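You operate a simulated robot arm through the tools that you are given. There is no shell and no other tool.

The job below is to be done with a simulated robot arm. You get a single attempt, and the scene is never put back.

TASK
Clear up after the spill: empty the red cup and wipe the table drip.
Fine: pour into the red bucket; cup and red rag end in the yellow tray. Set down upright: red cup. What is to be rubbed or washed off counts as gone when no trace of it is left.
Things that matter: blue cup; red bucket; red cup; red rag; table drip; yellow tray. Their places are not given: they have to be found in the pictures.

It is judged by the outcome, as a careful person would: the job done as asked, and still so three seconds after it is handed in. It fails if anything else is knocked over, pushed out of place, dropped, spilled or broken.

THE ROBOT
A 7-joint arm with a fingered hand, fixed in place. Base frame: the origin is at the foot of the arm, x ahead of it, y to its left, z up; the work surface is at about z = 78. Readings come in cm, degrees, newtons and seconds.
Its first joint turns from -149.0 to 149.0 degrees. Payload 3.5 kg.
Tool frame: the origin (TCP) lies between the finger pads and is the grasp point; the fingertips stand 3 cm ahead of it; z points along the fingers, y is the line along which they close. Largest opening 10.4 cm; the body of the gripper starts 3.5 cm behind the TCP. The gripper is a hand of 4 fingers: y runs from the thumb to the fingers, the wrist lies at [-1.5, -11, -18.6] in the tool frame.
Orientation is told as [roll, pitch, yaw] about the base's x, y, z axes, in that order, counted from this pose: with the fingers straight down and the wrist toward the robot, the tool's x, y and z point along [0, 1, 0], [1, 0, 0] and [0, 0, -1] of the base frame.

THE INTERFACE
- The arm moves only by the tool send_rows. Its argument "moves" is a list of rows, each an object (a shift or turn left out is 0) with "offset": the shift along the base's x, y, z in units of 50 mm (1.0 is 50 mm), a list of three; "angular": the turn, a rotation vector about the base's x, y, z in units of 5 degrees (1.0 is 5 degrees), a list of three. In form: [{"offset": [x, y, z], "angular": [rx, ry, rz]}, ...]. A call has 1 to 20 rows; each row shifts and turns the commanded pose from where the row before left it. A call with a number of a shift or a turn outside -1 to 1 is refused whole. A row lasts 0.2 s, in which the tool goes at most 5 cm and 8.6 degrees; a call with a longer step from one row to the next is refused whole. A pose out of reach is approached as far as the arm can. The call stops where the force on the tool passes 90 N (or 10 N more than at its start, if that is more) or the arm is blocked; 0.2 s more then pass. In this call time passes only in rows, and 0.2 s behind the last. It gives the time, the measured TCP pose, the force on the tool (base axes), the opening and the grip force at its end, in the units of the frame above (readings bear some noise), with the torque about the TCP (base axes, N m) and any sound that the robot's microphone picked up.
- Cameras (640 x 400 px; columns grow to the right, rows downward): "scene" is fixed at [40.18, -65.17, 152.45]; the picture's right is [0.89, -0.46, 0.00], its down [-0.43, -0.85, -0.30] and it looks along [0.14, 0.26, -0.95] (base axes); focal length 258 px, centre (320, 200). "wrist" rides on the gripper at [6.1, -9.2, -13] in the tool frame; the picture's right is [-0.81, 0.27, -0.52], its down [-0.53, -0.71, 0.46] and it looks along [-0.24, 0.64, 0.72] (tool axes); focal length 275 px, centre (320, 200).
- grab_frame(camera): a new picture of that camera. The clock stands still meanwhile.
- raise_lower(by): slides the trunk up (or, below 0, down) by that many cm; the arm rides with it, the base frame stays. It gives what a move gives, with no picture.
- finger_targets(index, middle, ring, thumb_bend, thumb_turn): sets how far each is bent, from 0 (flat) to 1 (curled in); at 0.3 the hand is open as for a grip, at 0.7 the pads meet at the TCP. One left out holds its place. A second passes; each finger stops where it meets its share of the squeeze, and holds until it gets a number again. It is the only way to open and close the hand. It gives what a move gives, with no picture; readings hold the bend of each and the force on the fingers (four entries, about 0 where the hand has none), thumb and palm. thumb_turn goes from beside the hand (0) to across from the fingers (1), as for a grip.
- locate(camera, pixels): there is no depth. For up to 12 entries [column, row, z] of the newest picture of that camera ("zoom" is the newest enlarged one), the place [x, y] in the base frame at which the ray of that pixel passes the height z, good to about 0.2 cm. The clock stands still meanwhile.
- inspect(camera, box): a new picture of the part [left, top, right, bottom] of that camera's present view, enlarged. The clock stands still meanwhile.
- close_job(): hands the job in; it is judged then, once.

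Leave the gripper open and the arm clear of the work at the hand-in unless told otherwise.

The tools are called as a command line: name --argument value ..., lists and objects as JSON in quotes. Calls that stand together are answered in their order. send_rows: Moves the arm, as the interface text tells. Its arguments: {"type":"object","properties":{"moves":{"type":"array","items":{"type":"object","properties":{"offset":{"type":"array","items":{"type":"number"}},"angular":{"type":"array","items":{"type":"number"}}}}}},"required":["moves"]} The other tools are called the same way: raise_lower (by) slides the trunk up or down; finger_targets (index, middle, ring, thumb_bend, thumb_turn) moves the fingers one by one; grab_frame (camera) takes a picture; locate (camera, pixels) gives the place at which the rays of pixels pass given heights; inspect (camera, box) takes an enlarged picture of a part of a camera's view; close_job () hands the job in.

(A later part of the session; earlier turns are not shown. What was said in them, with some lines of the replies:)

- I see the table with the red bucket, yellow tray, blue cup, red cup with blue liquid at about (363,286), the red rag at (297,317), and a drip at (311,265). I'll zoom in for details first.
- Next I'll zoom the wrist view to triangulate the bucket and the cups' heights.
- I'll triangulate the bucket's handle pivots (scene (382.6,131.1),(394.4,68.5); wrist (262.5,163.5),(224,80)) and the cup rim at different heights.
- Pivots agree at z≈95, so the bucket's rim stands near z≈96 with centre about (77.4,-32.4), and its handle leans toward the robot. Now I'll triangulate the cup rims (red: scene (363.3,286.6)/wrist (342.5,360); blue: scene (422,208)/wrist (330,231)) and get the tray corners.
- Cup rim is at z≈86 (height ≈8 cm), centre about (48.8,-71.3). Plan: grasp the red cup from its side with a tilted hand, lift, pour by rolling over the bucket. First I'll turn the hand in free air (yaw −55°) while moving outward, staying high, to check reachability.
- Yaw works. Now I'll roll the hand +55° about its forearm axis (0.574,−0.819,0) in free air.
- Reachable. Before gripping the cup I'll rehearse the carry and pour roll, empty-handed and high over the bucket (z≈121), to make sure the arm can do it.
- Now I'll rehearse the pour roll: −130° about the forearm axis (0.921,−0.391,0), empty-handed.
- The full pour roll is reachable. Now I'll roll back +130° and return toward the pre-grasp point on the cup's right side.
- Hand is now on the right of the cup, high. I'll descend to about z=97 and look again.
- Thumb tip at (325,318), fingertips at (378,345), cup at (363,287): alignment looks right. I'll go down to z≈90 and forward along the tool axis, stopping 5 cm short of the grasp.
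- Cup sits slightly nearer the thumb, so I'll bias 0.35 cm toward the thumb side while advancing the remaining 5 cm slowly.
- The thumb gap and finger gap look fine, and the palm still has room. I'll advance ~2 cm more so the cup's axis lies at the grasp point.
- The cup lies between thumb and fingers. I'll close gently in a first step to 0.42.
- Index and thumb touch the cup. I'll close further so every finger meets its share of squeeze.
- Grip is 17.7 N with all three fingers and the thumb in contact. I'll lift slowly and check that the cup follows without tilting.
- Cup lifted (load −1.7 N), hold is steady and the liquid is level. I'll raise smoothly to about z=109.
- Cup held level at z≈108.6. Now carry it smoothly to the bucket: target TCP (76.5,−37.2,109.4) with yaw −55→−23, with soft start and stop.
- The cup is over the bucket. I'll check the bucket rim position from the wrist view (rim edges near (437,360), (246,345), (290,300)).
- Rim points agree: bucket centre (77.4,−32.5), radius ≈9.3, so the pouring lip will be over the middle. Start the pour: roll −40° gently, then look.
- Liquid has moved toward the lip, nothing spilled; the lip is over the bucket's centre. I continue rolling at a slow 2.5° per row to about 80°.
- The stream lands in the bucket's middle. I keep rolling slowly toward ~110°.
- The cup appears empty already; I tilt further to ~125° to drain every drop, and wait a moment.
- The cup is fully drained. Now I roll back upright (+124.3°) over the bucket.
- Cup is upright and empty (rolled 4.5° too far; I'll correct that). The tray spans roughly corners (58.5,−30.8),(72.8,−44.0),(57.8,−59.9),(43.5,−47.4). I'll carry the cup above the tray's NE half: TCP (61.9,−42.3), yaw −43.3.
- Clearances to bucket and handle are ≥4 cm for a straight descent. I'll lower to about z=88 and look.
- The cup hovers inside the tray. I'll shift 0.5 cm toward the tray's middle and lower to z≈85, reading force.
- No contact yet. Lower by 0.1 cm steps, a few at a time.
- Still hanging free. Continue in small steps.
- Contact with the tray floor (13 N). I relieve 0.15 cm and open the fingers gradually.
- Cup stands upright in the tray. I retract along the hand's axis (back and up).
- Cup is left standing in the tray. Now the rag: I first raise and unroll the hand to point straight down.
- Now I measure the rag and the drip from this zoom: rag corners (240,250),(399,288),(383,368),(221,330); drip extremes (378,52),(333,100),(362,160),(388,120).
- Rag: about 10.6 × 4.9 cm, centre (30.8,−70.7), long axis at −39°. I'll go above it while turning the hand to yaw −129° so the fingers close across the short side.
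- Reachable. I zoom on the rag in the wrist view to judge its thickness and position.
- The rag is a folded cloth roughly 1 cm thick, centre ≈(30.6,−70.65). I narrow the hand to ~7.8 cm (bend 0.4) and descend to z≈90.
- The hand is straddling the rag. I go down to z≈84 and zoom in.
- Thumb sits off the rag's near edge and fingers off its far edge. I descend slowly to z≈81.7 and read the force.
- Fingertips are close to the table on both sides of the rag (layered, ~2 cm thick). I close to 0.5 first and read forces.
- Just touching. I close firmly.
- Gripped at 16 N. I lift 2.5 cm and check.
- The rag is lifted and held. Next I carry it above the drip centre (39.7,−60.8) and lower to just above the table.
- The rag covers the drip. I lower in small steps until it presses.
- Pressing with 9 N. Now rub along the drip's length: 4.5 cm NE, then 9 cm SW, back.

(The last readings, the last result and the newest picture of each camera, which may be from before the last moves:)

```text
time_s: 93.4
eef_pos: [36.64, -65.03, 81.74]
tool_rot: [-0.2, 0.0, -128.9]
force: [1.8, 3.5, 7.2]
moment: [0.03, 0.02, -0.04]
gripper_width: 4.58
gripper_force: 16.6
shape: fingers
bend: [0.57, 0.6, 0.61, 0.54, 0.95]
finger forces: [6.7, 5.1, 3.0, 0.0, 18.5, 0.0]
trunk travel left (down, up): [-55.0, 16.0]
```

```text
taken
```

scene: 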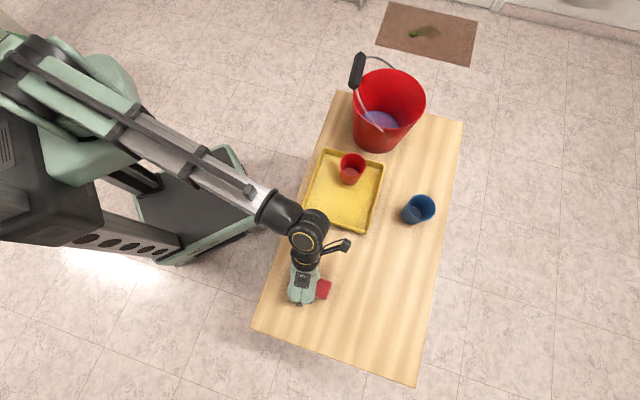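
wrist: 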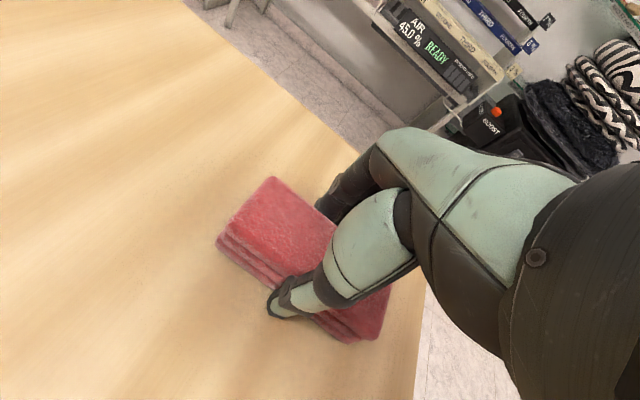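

Force is about 7–9 N, the rag is holding. More strokes, with a small sideways shift.

send_rows --moves '[{"offset": [0.116, 0.162, -0.01]}, {"offset": [0.174, 0.243, -0.01]}, {"offset": [0.174, 0.243, 0]}, {"offset": [0.174, 0.243, 0]}, {"offset": [0.174, 0.243, 0]}, {"offset": [0.174, 0.243, 0]}, {"offset": [0.174, 0.243, 0]}, {"offset": [0.116, 0.162, 0]}, {"offset": [0.157, -0.124, 0]}, {"offset": [0.079, -0.062, 0]}, {"offset": [-0.116, -0.162, 0]}, {"offset": [-0.174, -0.243, 0]}, {"offset": [-0.174, -0.243, 0]}, {"offset": [-0.174, -0.243, 0]}, {"offset": [-0.174, -0.243, 0]}, {"offset": [-0.174, -0.243, 0]}, {"offset": [-0.174, -0.243, 0]}, {"offset": [-0.116, -0.162, 0]}]'

send_rows --moves '[{"offset": [-0.157, 0.124, 0]}, {"offset": [-0.157, 0.124, 0]}, {"offset": [-0.157, 0.124, 0]}, {"offset": [0.116, 0.162, 0]}, {"offset": [0.174, 0.243, 0]}, {"offset": [0.174, 0.243, 0]}, {"offset": [0.174, 0.243, 0]}, {"offset": [0.174, 0.243, 0]}, {"offset": [0.174, 0.243, 0]}, {"offset": [0.174, 0.243, 0]}, {"offset": [0.116, 0.162, 0]}, {"offset": [-0.116, -0.162, 0]}, {"offset": [-0.174, -0.243, 0]}, {"offset": [-0.174, -0.243, 0]}, {"offset": [-0.174, -0.243, 0]}, {"offset": [-0.174, -0.243, 0]}, {"offset": [-0.174, -0.243, 0]}, {"offset": [-0.174, -0.243, 0]}, {"offset": [-0.174, -0.243, 0]}]'

grab_frame --camera "scene"

grab_frame --camera "wrist"

```text
time_s: 97.2
eef_pos: [37.9, -65.84, 81.73]
tool_rot: [0.0, 0.0, -128.9]
force: [2.8, 3.2, 7.2]
moment: [0.04, 0.04, -0.04]
gripper_width: 4.6
gripper_force: 16.3
shape: fingers
bend: [0.57, 0.6, 0.61, 0.54, 0.94]
finger forces: [6.7, 4.8, 2.9, 0.0, 18.6, 0.1]
trunk travel left (down, up): [-55.0, 16.0]
```

```text
time_s: 101.2
eef_pos: [35.37, -64.37, 81.57]
tool_rot: [0.0, 0.1, -128.9]
force: [2.7, 4.8, 12.3]
moment: [0.02, 0.07, -0.03]
gripper_width: 4.6
gripper_force: 17.1
shape: fingers
bend: [0.57, 0.6, 0.62, 0.54, 0.94]
finger forces: [6.9, 4.9, 3.0, 0.0, 19.7, 0.0]
trunk travel left (down, up): [-55.0, 16.0]
```

```text
taken
```

scene: 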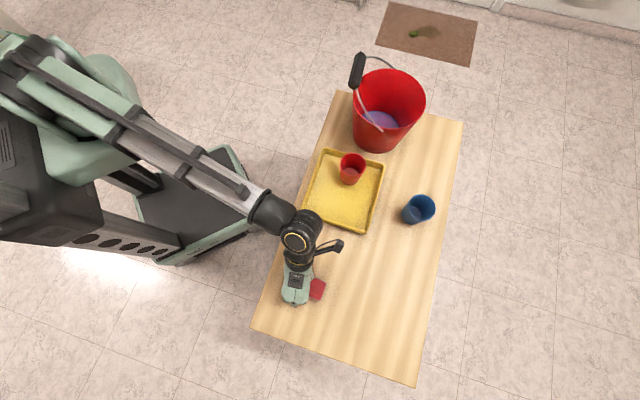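

```text
taken
```

wrist: 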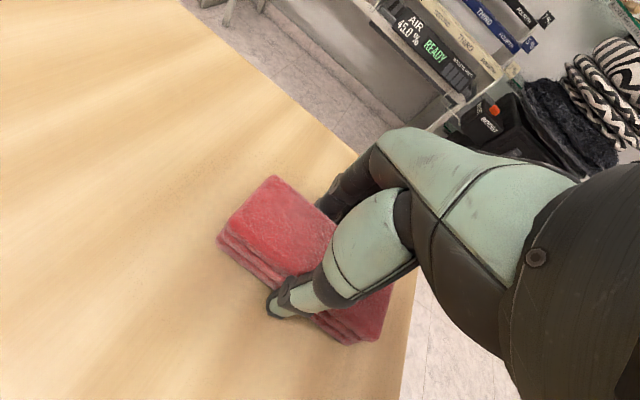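

Strokes done. I lift the rag straight up and swing the hand toward the tray (turning to yaw −42.5°), which also uncovers the wiped spot for inspection.

send_rows --moves '[{"offset": [0, 0, 0.2]}, {"offset": [0, 0, 0.5]}, {"offset": [0, 0, 0.5]}, {"offset": [0, 0, 0.5]}, {"offset": [0, 0, 0.5]}, {"offset": [0.1, 0.1, 0.3], "angular": [0, 0, 0.9]}, {"offset": [0.2, 0.2, 0.1], "angular": [0, 0, 0.96]}, {"offset": [0.2, 0.2, 0], "angular": [0, 0, 0.96]}, {"offset": [0.2, 0.2, 0], "angular": [0, 0, 0.96]}, {"offset": [0.2, 0.2, 0], "angular": [0, 0, 0.96]}, {"offset": [0.2, 0.2, 0], "angular": [0, 0, 0.96]}, {"offset": [0.2, 0.2, 0], "angular": [0, 0, 0.96]}, {"offset": [0.2, 0.2, 0], "angular": [0, 0, 0.96]}, {"offset": [0.2, 0.2, 0], "angular": [0, 0, 0.96]}, {"offset": [0.2, 0.2, 0], "angular": [0, 0, 0.96]}, {"offset": [0.2, 0.2, 0], "angular": [0, 0, 0.96]}, {"offset": [0.2, 0.2, 0], "angular": [0, 0, 0.96]}, {"offset": [0.2, 0.2, 0], "angular": [0, 0, 0.96]}, {"offset": [0.2, 0.2, 0], "angular": [0, 0, 0.96]}, {"offset": [0.1, 0.1, 0], "angular": [0, 0, 0.96]}]'

grab_frame --camera "scene"

grab_frame --camera "wrist"

```text
time_s: 105.4
eef_pos: [49.27, -50.36, 94.63]
tool_rot: [-0.1, 0.0, -57.2]
force: [0.0, -0.5, -0.1]
moment: [-0.01, 0.02, -0.01]
gripper_width: 4.59
gripper_force: 15.8
shape: fingers
bend: [0.56, 0.6, 0.61, 0.54, 0.94]
finger forces: [7.3, 5.1, 3.2, 0.0, 15.8, 0.0]
trunk travel left (down, up): [-55.0, 16.0]
```

```text
taken
```

scene: 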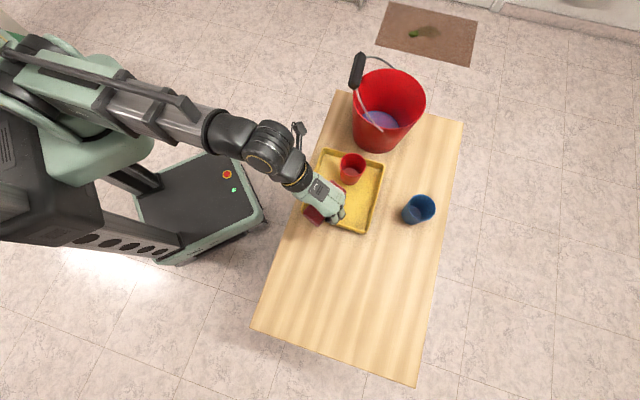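

```text
taken
```

wrist: 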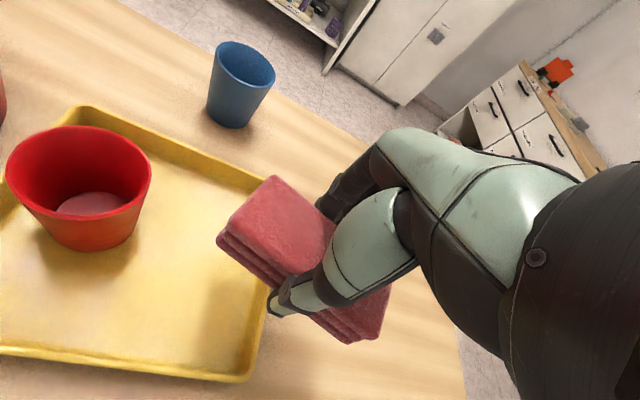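

The drip area is uncovered. I inspect it closely.

inspect --camera "scene" --box '[255, 230, 355, 330]'

inspect --camera "scene" --box '[290, 240, 330, 290]'

```text
4.00 times, centred on (305, 280) of scene
```

zoom: 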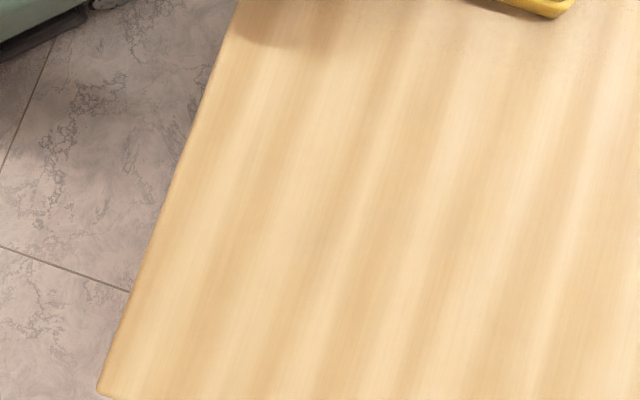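

```text
8.00 times, centred on (310, 265) of scene
```

zoom: 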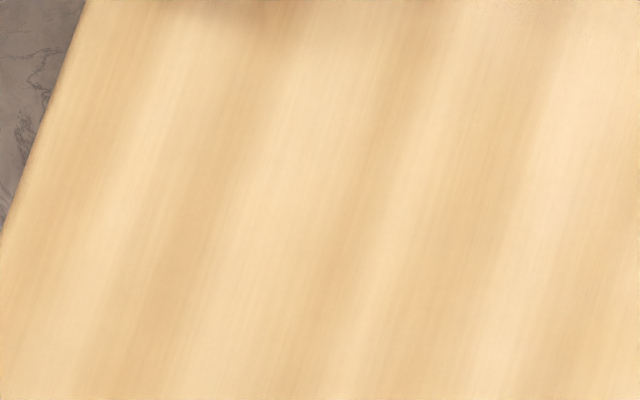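

No trace of the drip remains. Now I measure the tray's inside and the cup for placing the rag.

locate --camera "scene" --pixels '[[325, 153.25, 78.5], [380.75, 169.5, 78.5], [365.75, 228.75, 80.5], [304.25, 211.25, 80.5], [353, 160, 86.5], [365, 164, 86.5], [340, 162, 86.5]]'

inspect --camera "scene" --box '[280, 130, 400, 240]'

locate --camera "wrist" --pixels '[[80, 112, 80.5], [252, 375, 80.5], [82, 205, 79]]'

```text
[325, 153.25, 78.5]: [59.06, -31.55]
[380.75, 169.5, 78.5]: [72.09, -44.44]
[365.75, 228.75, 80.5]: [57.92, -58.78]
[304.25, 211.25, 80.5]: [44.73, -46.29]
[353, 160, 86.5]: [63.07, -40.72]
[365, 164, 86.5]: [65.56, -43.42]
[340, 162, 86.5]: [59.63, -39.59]
```

```text
3.64 times, centred on (340, 185) of scene
```

zoom: 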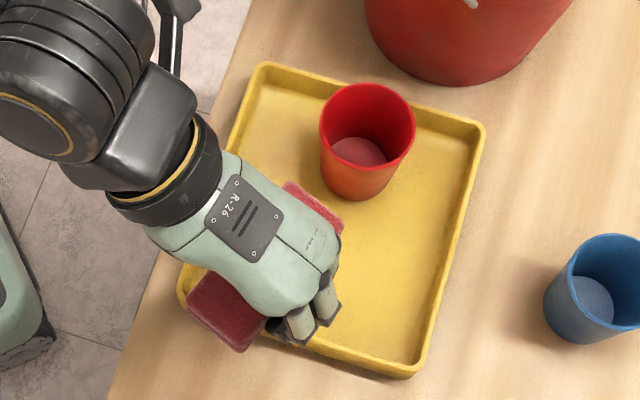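

```text
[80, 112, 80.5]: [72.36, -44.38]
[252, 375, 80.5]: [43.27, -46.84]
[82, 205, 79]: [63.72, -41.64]
```

Inside of tray ≈18.2×20.4 cm, centre (58.45,−45.3); cup at (62.4,−42.1). I'll set the rag beside it at (53.1,−45.7), yaw −44°. Moving above that spot first.

send_rows --moves '[{"offset": [0.19, 0.23, 0], "angular": [0, 0, 0.65]}, {"offset": [0.19, 0.23, 0], "angular": [0, 0, 0.65]}, {"offset": [0.19, 0.23, 0], "angular": [0, 0, 0.65]}, {"offset": [0.19, 0.235, 0], "angular": [0, 0, 0.65]}, {"offset": [0, 0, -0.3]}, {"offset": [0, 0, -0.3]}, {"offset": [0, 0, -0.3]}, {"offset": [0, 0, -0.3]}, {"offset": [0, 0, -0.3]}]'

inspect --camera "scene" --box '[280, 130, 400, 240]'

grab_frame --camera "wrist"

```text
time_s: 107.4
eef_pos: [53.14, -45.75, 87.15]
tool_rot: [-0.1, 0.1, -44.2]
force: [0.7, 0.9, 0.0]
moment: [0.0, 0.0, 0.03]
gripper_width: 4.57
gripper_force: 16.2
shape: fingers
bend: [0.56, 0.6, 0.61, 0.54, 0.94]
finger forces: [7.3, 5.0, 3.3, 0.1, 15.7, 0.0]
trunk travel left (down, up): [-55.0, 16.0]
```

```text
3.64 times, centred on (340, 185) of scene
```

zoom: 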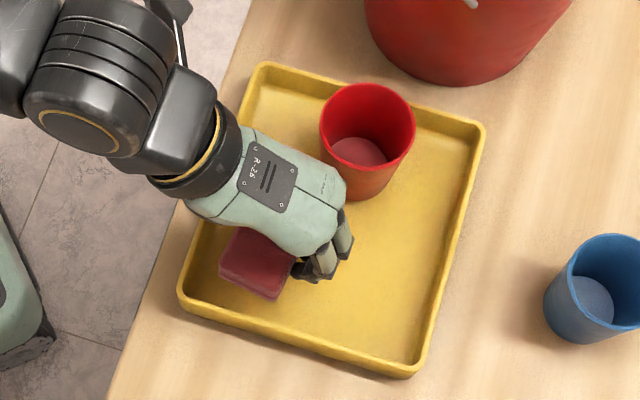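

```text
taken
```

wrist: 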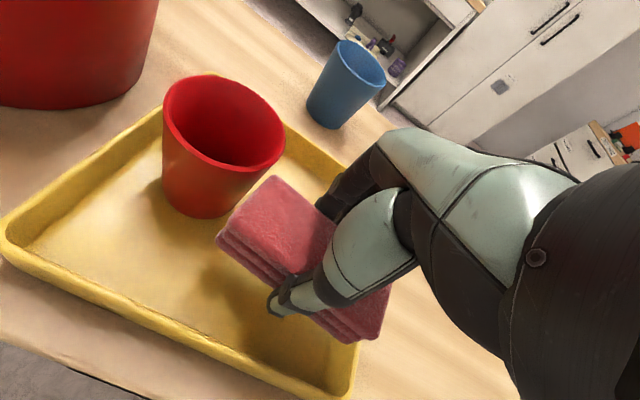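

I check the visible rag end position (zoom ≈(220,275),(275,300)) before lowering.

locate --camera "zoom" --pixels '[[220, 268, 85], [276, 292, 85], [220, 275, 83.3], [276, 300, 83.3], [320, 128, 86.5], [415, 128, 86.5], [367, 83, 86.5], [178, 295, 80.5], [368, 375, 80.5]]'

locate --camera "wrist" --pixels '[[272, 177, 85.3], [218, 238, 85.3], [216, 245, 83.3], [391, 285, 85.3], [345, 342, 83.3]]'

```text
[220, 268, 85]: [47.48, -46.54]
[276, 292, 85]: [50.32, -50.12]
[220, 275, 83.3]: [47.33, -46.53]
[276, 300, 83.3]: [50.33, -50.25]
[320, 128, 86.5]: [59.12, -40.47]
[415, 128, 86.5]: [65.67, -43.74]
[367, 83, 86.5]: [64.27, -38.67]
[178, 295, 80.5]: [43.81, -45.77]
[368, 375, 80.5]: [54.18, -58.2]
```

```text
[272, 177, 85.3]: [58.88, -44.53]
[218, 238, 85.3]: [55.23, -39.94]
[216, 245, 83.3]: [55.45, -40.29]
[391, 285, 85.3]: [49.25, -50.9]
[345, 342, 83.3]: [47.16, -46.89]
```

The rag is turned ~8° in the hand; I yaw +8° so it lies parallel to the tray, then lower to z≈82.9.

send_rows --moves '[{"angular": [0, 0, 0.8]}, {"angular": [0, 0, 0.8]}, {"offset": [0, 0, -0.2]}, {"offset": [0, 0, -0.2]}, {"offset": [0, 0, -0.2]}, {"offset": [0, 0, -0.15]}, {"offset": [0, 0, -0.1]}]'

grab_frame --camera "wrist"

inspect --camera "scene" --box '[280, 130, 400, 240]'

```text
time_s: 109.0
eef_pos: [53.12, -45.73, 82.69]
tool_rot: [0.0, 0.0, -36.2]
force: [-1.1, -0.2, -0.6]
moment: [0.01, 0.01, -0.02]
gripper_width: 4.57
gripper_force: 16.2
shape: fingers
bend: [0.56, 0.6, 0.61, 0.54, 0.94]
finger forces: [7.5, 5.1, 3.1, 0.0, 15.6, 0.1]
trunk travel left (down, up): [-55.0, 16.0]
```

```text
taken
```

wrist: 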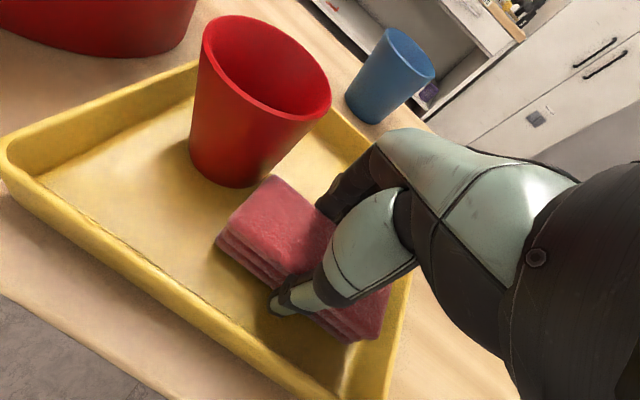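

```text
3.64 times, centred on (340, 185) of scene
```

zoom: 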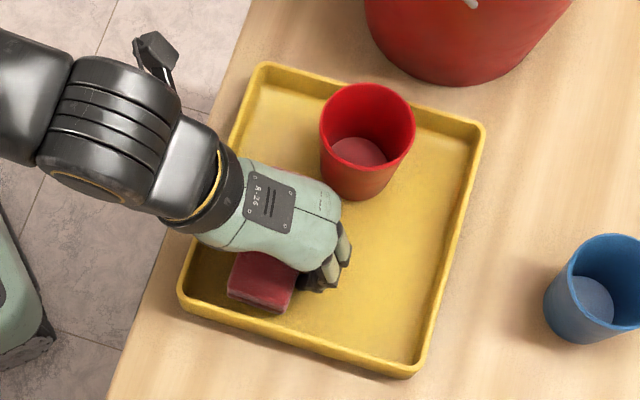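

Rag is ~0.4 cm above the tray floor, clear of the cup. I lower in tiny steps to contact.

send_rows --moves '[{"offset": [0, 0, -0.02]}, {"offset": [0, 0, -0.02]}, {"offset": [0, 0, -0.02]}]'

send_rows --moves '[{"offset": [0, 0, -0.02]}, {"offset": [0, 0, -0.02]}]'

```text
time_s: 109.8
eef_pos: [53.09, -45.73, 82.42]
tool_rot: [-0.1, 0.1, -36.3]
force: [0.5, 0.6, -0.3]
moment: [-0.03, 0.0, 0.01]
gripper_width: 4.57
gripper_force: 15.3
shape: fingers
bend: [0.56, 0.6, 0.61, 0.54, 0.94]
finger forces: [7.5, 5.0, 3.2, 0.1, 15.6, 0.0]
trunk travel left (down, up): [-55.0, 16.0]
```

```text
time_s: 110.4
eef_pos: [53.03, -45.77, 82.31]
tool_rot: [-0.2, -0.1, -36.3]
force: [1.1, 0.9, 5.9]
moment: [-0.12, -0.09, 0.06]
gripper_width: 4.6
gripper_force: 17.0
shape: fingers
bend: [0.56, 0.6, 0.61, 0.54, 0.94]
finger forces: [7.5, 5.5, 3.5, 0.0, 16.3, 0.0]
trunk travel left (down, up): [-55.0, 16.0]
```

The rag touches the tray floor (6 N). I open fingers gradually by a small amount.

finger_targets --index 0.5 --middle 0.52 --ring 0.52 --thumb_bend 0.48

finger_targets --index 0.45 --middle 0.45 --ring 0.45 --thumb_bend 0.44

grab_frame --camera "wrist"

inspect --camera "scene" --box '[280, 130, 400, 240]'

```text
time_s: 111.4
eef_pos: [53.08, -45.92, 82.2]
tool_rot: [-0.1, -0.1, -36.1]
force: [0.5, 0.2, -0.6]
moment: [0.03, -0.01, 0.0]
gripper_width: 5.47
gripper_force: 0.0
shape: fingers
bend: [0.5, 0.52, 0.52, 0.48, 0.97]
finger forces: [0.1, 0.1, 0.1, 0.1, 0.1, 0.0]
trunk travel left (down, up): [-55.0, 16.0]
```

```text
time_s: 112.4
eef_pos: [53.09, -45.83, 82.19]
tool_rot: [-0.1, 0.0, -36.2]
force: [0.6, 0.3, -0.3]
moment: [-0.03, 0.01, -0.02]
gripper_width: 6.62
gripper_force: 0.2
shape: fingers
bend: [0.45, 0.45, 0.45, 0.44, 0.97]
finger forces: [0.0, 0.1, 0.0, 0.0, 0.0, 0.1]
trunk travel left (down, up): [-55.0, 16.0]
```

```text
taken
```

wrist: 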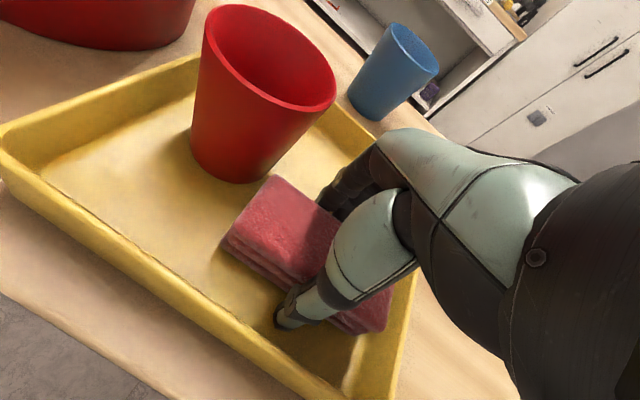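

```text
3.64 times, centred on (340, 185) of scene
```

zoom: 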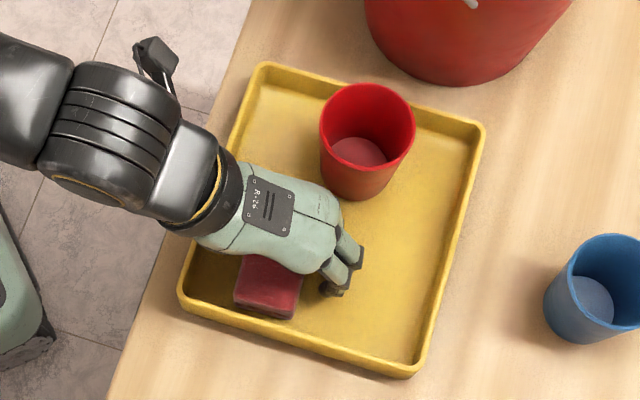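

Released; forces are zero. I lift straight up, slowly first.

send_rows --moves '[{"offset": [0, 0, 0.1]}, {"offset": [0, 0, 0.15]}, {"offset": [0, 0, 0.2]}, {"offset": [0, 0, 0.3]}, {"offset": [0, 0, 0.4]}, {"offset": [0, 0, 0.5]}, {"offset": [0, 0, 0.5]}, {"offset": [0, 0, 0.5]}, {"offset": [0, 0, 0.5]}, {"offset": [0, 0, 0.5]}, {"offset": [0, 0, 0.5]}]'

grab_frame --camera "scene"

grab_frame --camera "wrist"

```text
time_s: 114.8
eef_pos: [53.17, -45.81, 103.06]
tool_rot: [-0.1, 0.0, -36.1]
force: [-0.1, 0.5, 0.3]
moment: [-0.02, -0.02, 0.02]
gripper_width: 6.58
gripper_force: 0.0
shape: fingers
bend: [0.45, 0.45, 0.45, 0.44, 0.97]
finger forces: [0.1, 0.1, 0.0, 0.0, 0.0, 0.0]
trunk travel left (down, up): [-55.0, 16.0]
```

```text
taken
```

scene: 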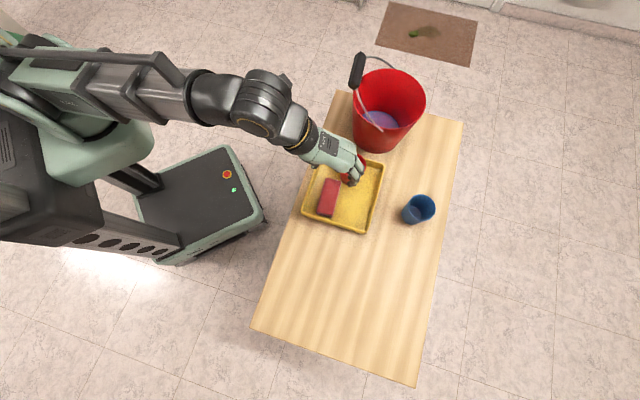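

```text
taken
```

wrist: 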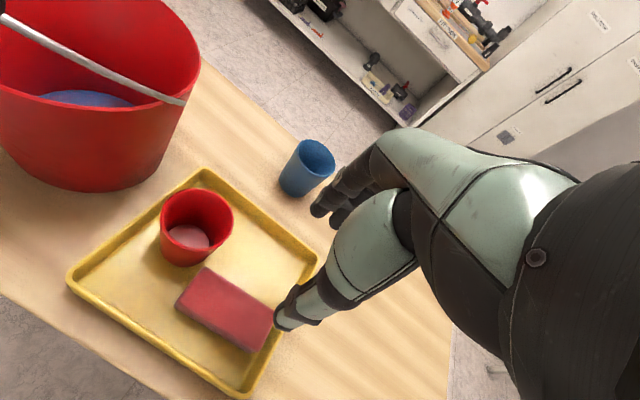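

Both cup and rag rest inside the tray. I raise further, retreat to the starting area and open the hand.

send_rows --moves '[{"offset": [0, 0, 0.6]}, {"offset": [0, 0, 0.6]}, {"offset": [0, 0, 0.6]}, {"offset": [0, 0, 0.6]}, {"offset": [0, 0, 0.6]}, {"offset": [0, 0, 0.6]}, {"offset": [-0.3, 0, 0], "angular": [0, 0, 0.8]}, {"offset": [-0.3, 0, 0], "angular": [0, 0, 0.8]}, {"offset": [-0.3, 0, 0], "angular": [0, 0, 0.8]}, {"offset": [-0.3, 0, 0], "angular": [0, 0, 0.8]}, {"offset": [-0.3, 0, 0], "angular": [0, 0, 0.8]}, {"offset": [-0.2, 0, 0], "angular": [0, 0, 0.8]}]'

finger_targets --index 0.3 --middle 0.3 --ring 0.3 --thumb_bend 0.3

grab_frame --camera "scene"

grab_frame --camera "wrist"

```text
time_s: 117.4
eef_pos: [44.55, -45.74, 121.06]
tool_rot: [0.0, -0.1, -12.0]
force: [0.3, 0.8, -0.9]
moment: [-0.01, 0.02, -0.01]
gripper_width: 6.63
gripper_force: 0.0
shape: fingers
bend: [0.45, 0.45, 0.45, 0.44, 0.97]
finger forces: [0.0, 0.0, 0.1, 0.0, 0.0, 0.1]
trunk travel left (down, up): [-55.0, 16.0]
```

```text
time_s: 118.4
eef_pos: [44.57, -45.78, 121.07]
tool_rot: [-0.1, 0.1, -12.3]
force: [-0.3, 0.6, -0.2]
moment: [0.0, -0.01, -0.01]
gripper_width: 10.26
gripper_force: 0.0
shape: fingers
bend: [0.3, 0.3, 0.3, 0.3, 0.97]
finger forces: [0.1, 0.0, 0.0, 0.0, 0.0, 0.0]
trunk travel left (down, up): [-55.0, 16.0]
```

```text
taken
```

scene: 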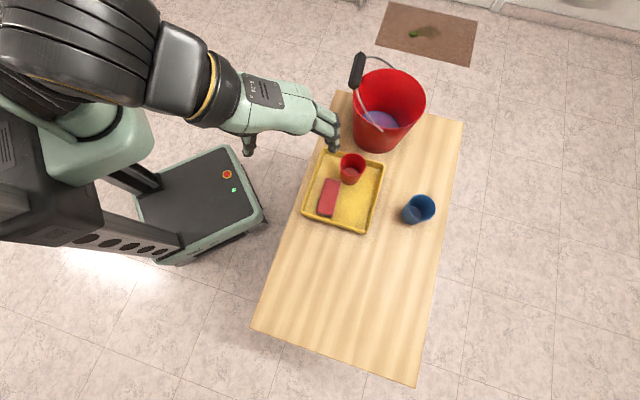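

```text
taken
```

wrist: 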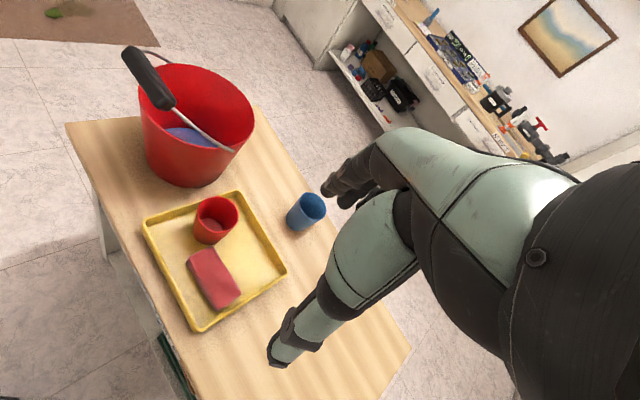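

I take final close looks at the tray, cup interior, table and bucket before handing in.

inspect --camera "scene" --box '[290, 140, 400, 240]'

inspect --camera "scene" --box '[250, 230, 440, 390]'

inspect --camera "wrist" --box '[60, 40, 340, 360]'

```text
4.00 times, centred on (345, 190) of scene
```

zoom: 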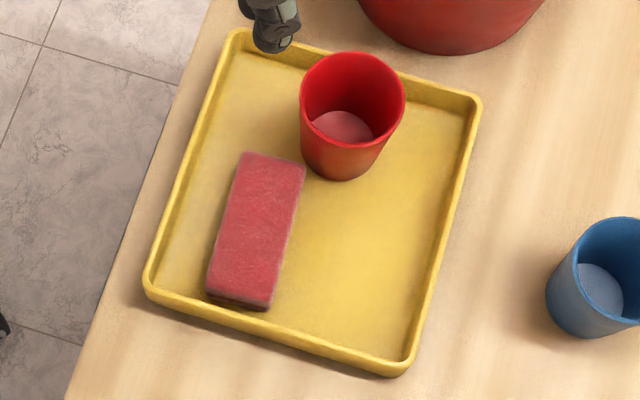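

```text
2.50 times, centred on (345, 310) of scene
```

zoom: 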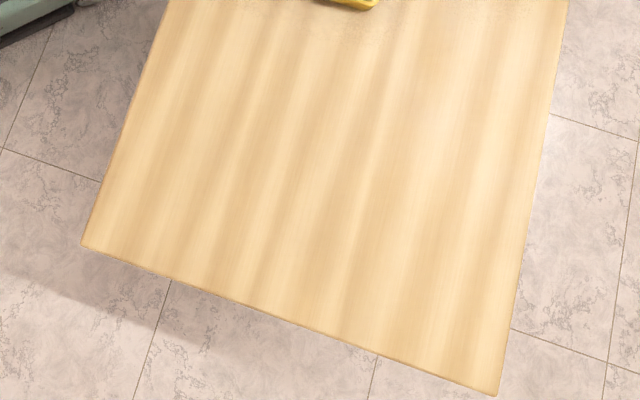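

```text
1.25 times, centred on (200, 200) of wrist
```

zoom: 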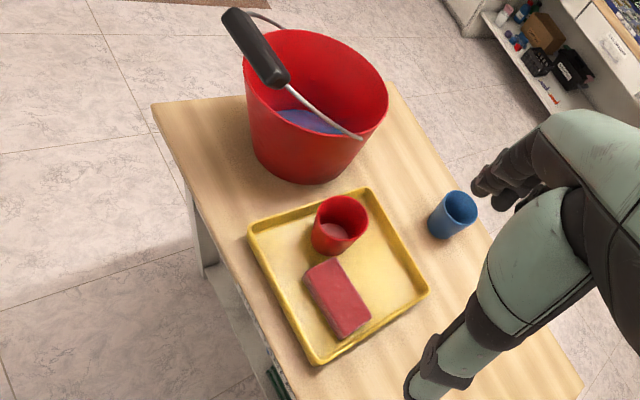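

The red cup is empty and upright in the tray. The rag lies flat in the tray, and no trace of the drip is left on the table. The liquid is in the bucket, and the blue cup, bucket and tray look unmoved. The hand is open and clear, so I'm handing the job in.

close_job

```text
The job is handed in.
```

The job is done and handed in; I haven't seen the judge's result.

- **Red cup:** I emptied it into the red bucket with nothing spilled. It now stands upright in the yellow tray.
- **Table drip:** I wiped it with the red rag. No trace of it showed in the last close-up pictures.
- **Red rag:** It lies flat in the yellow tray beside the cup.
- **Everything else:** In the final pictures the blue cup, bucket and tray look exactly where they were. The hand is open and the arm is clear of the table.
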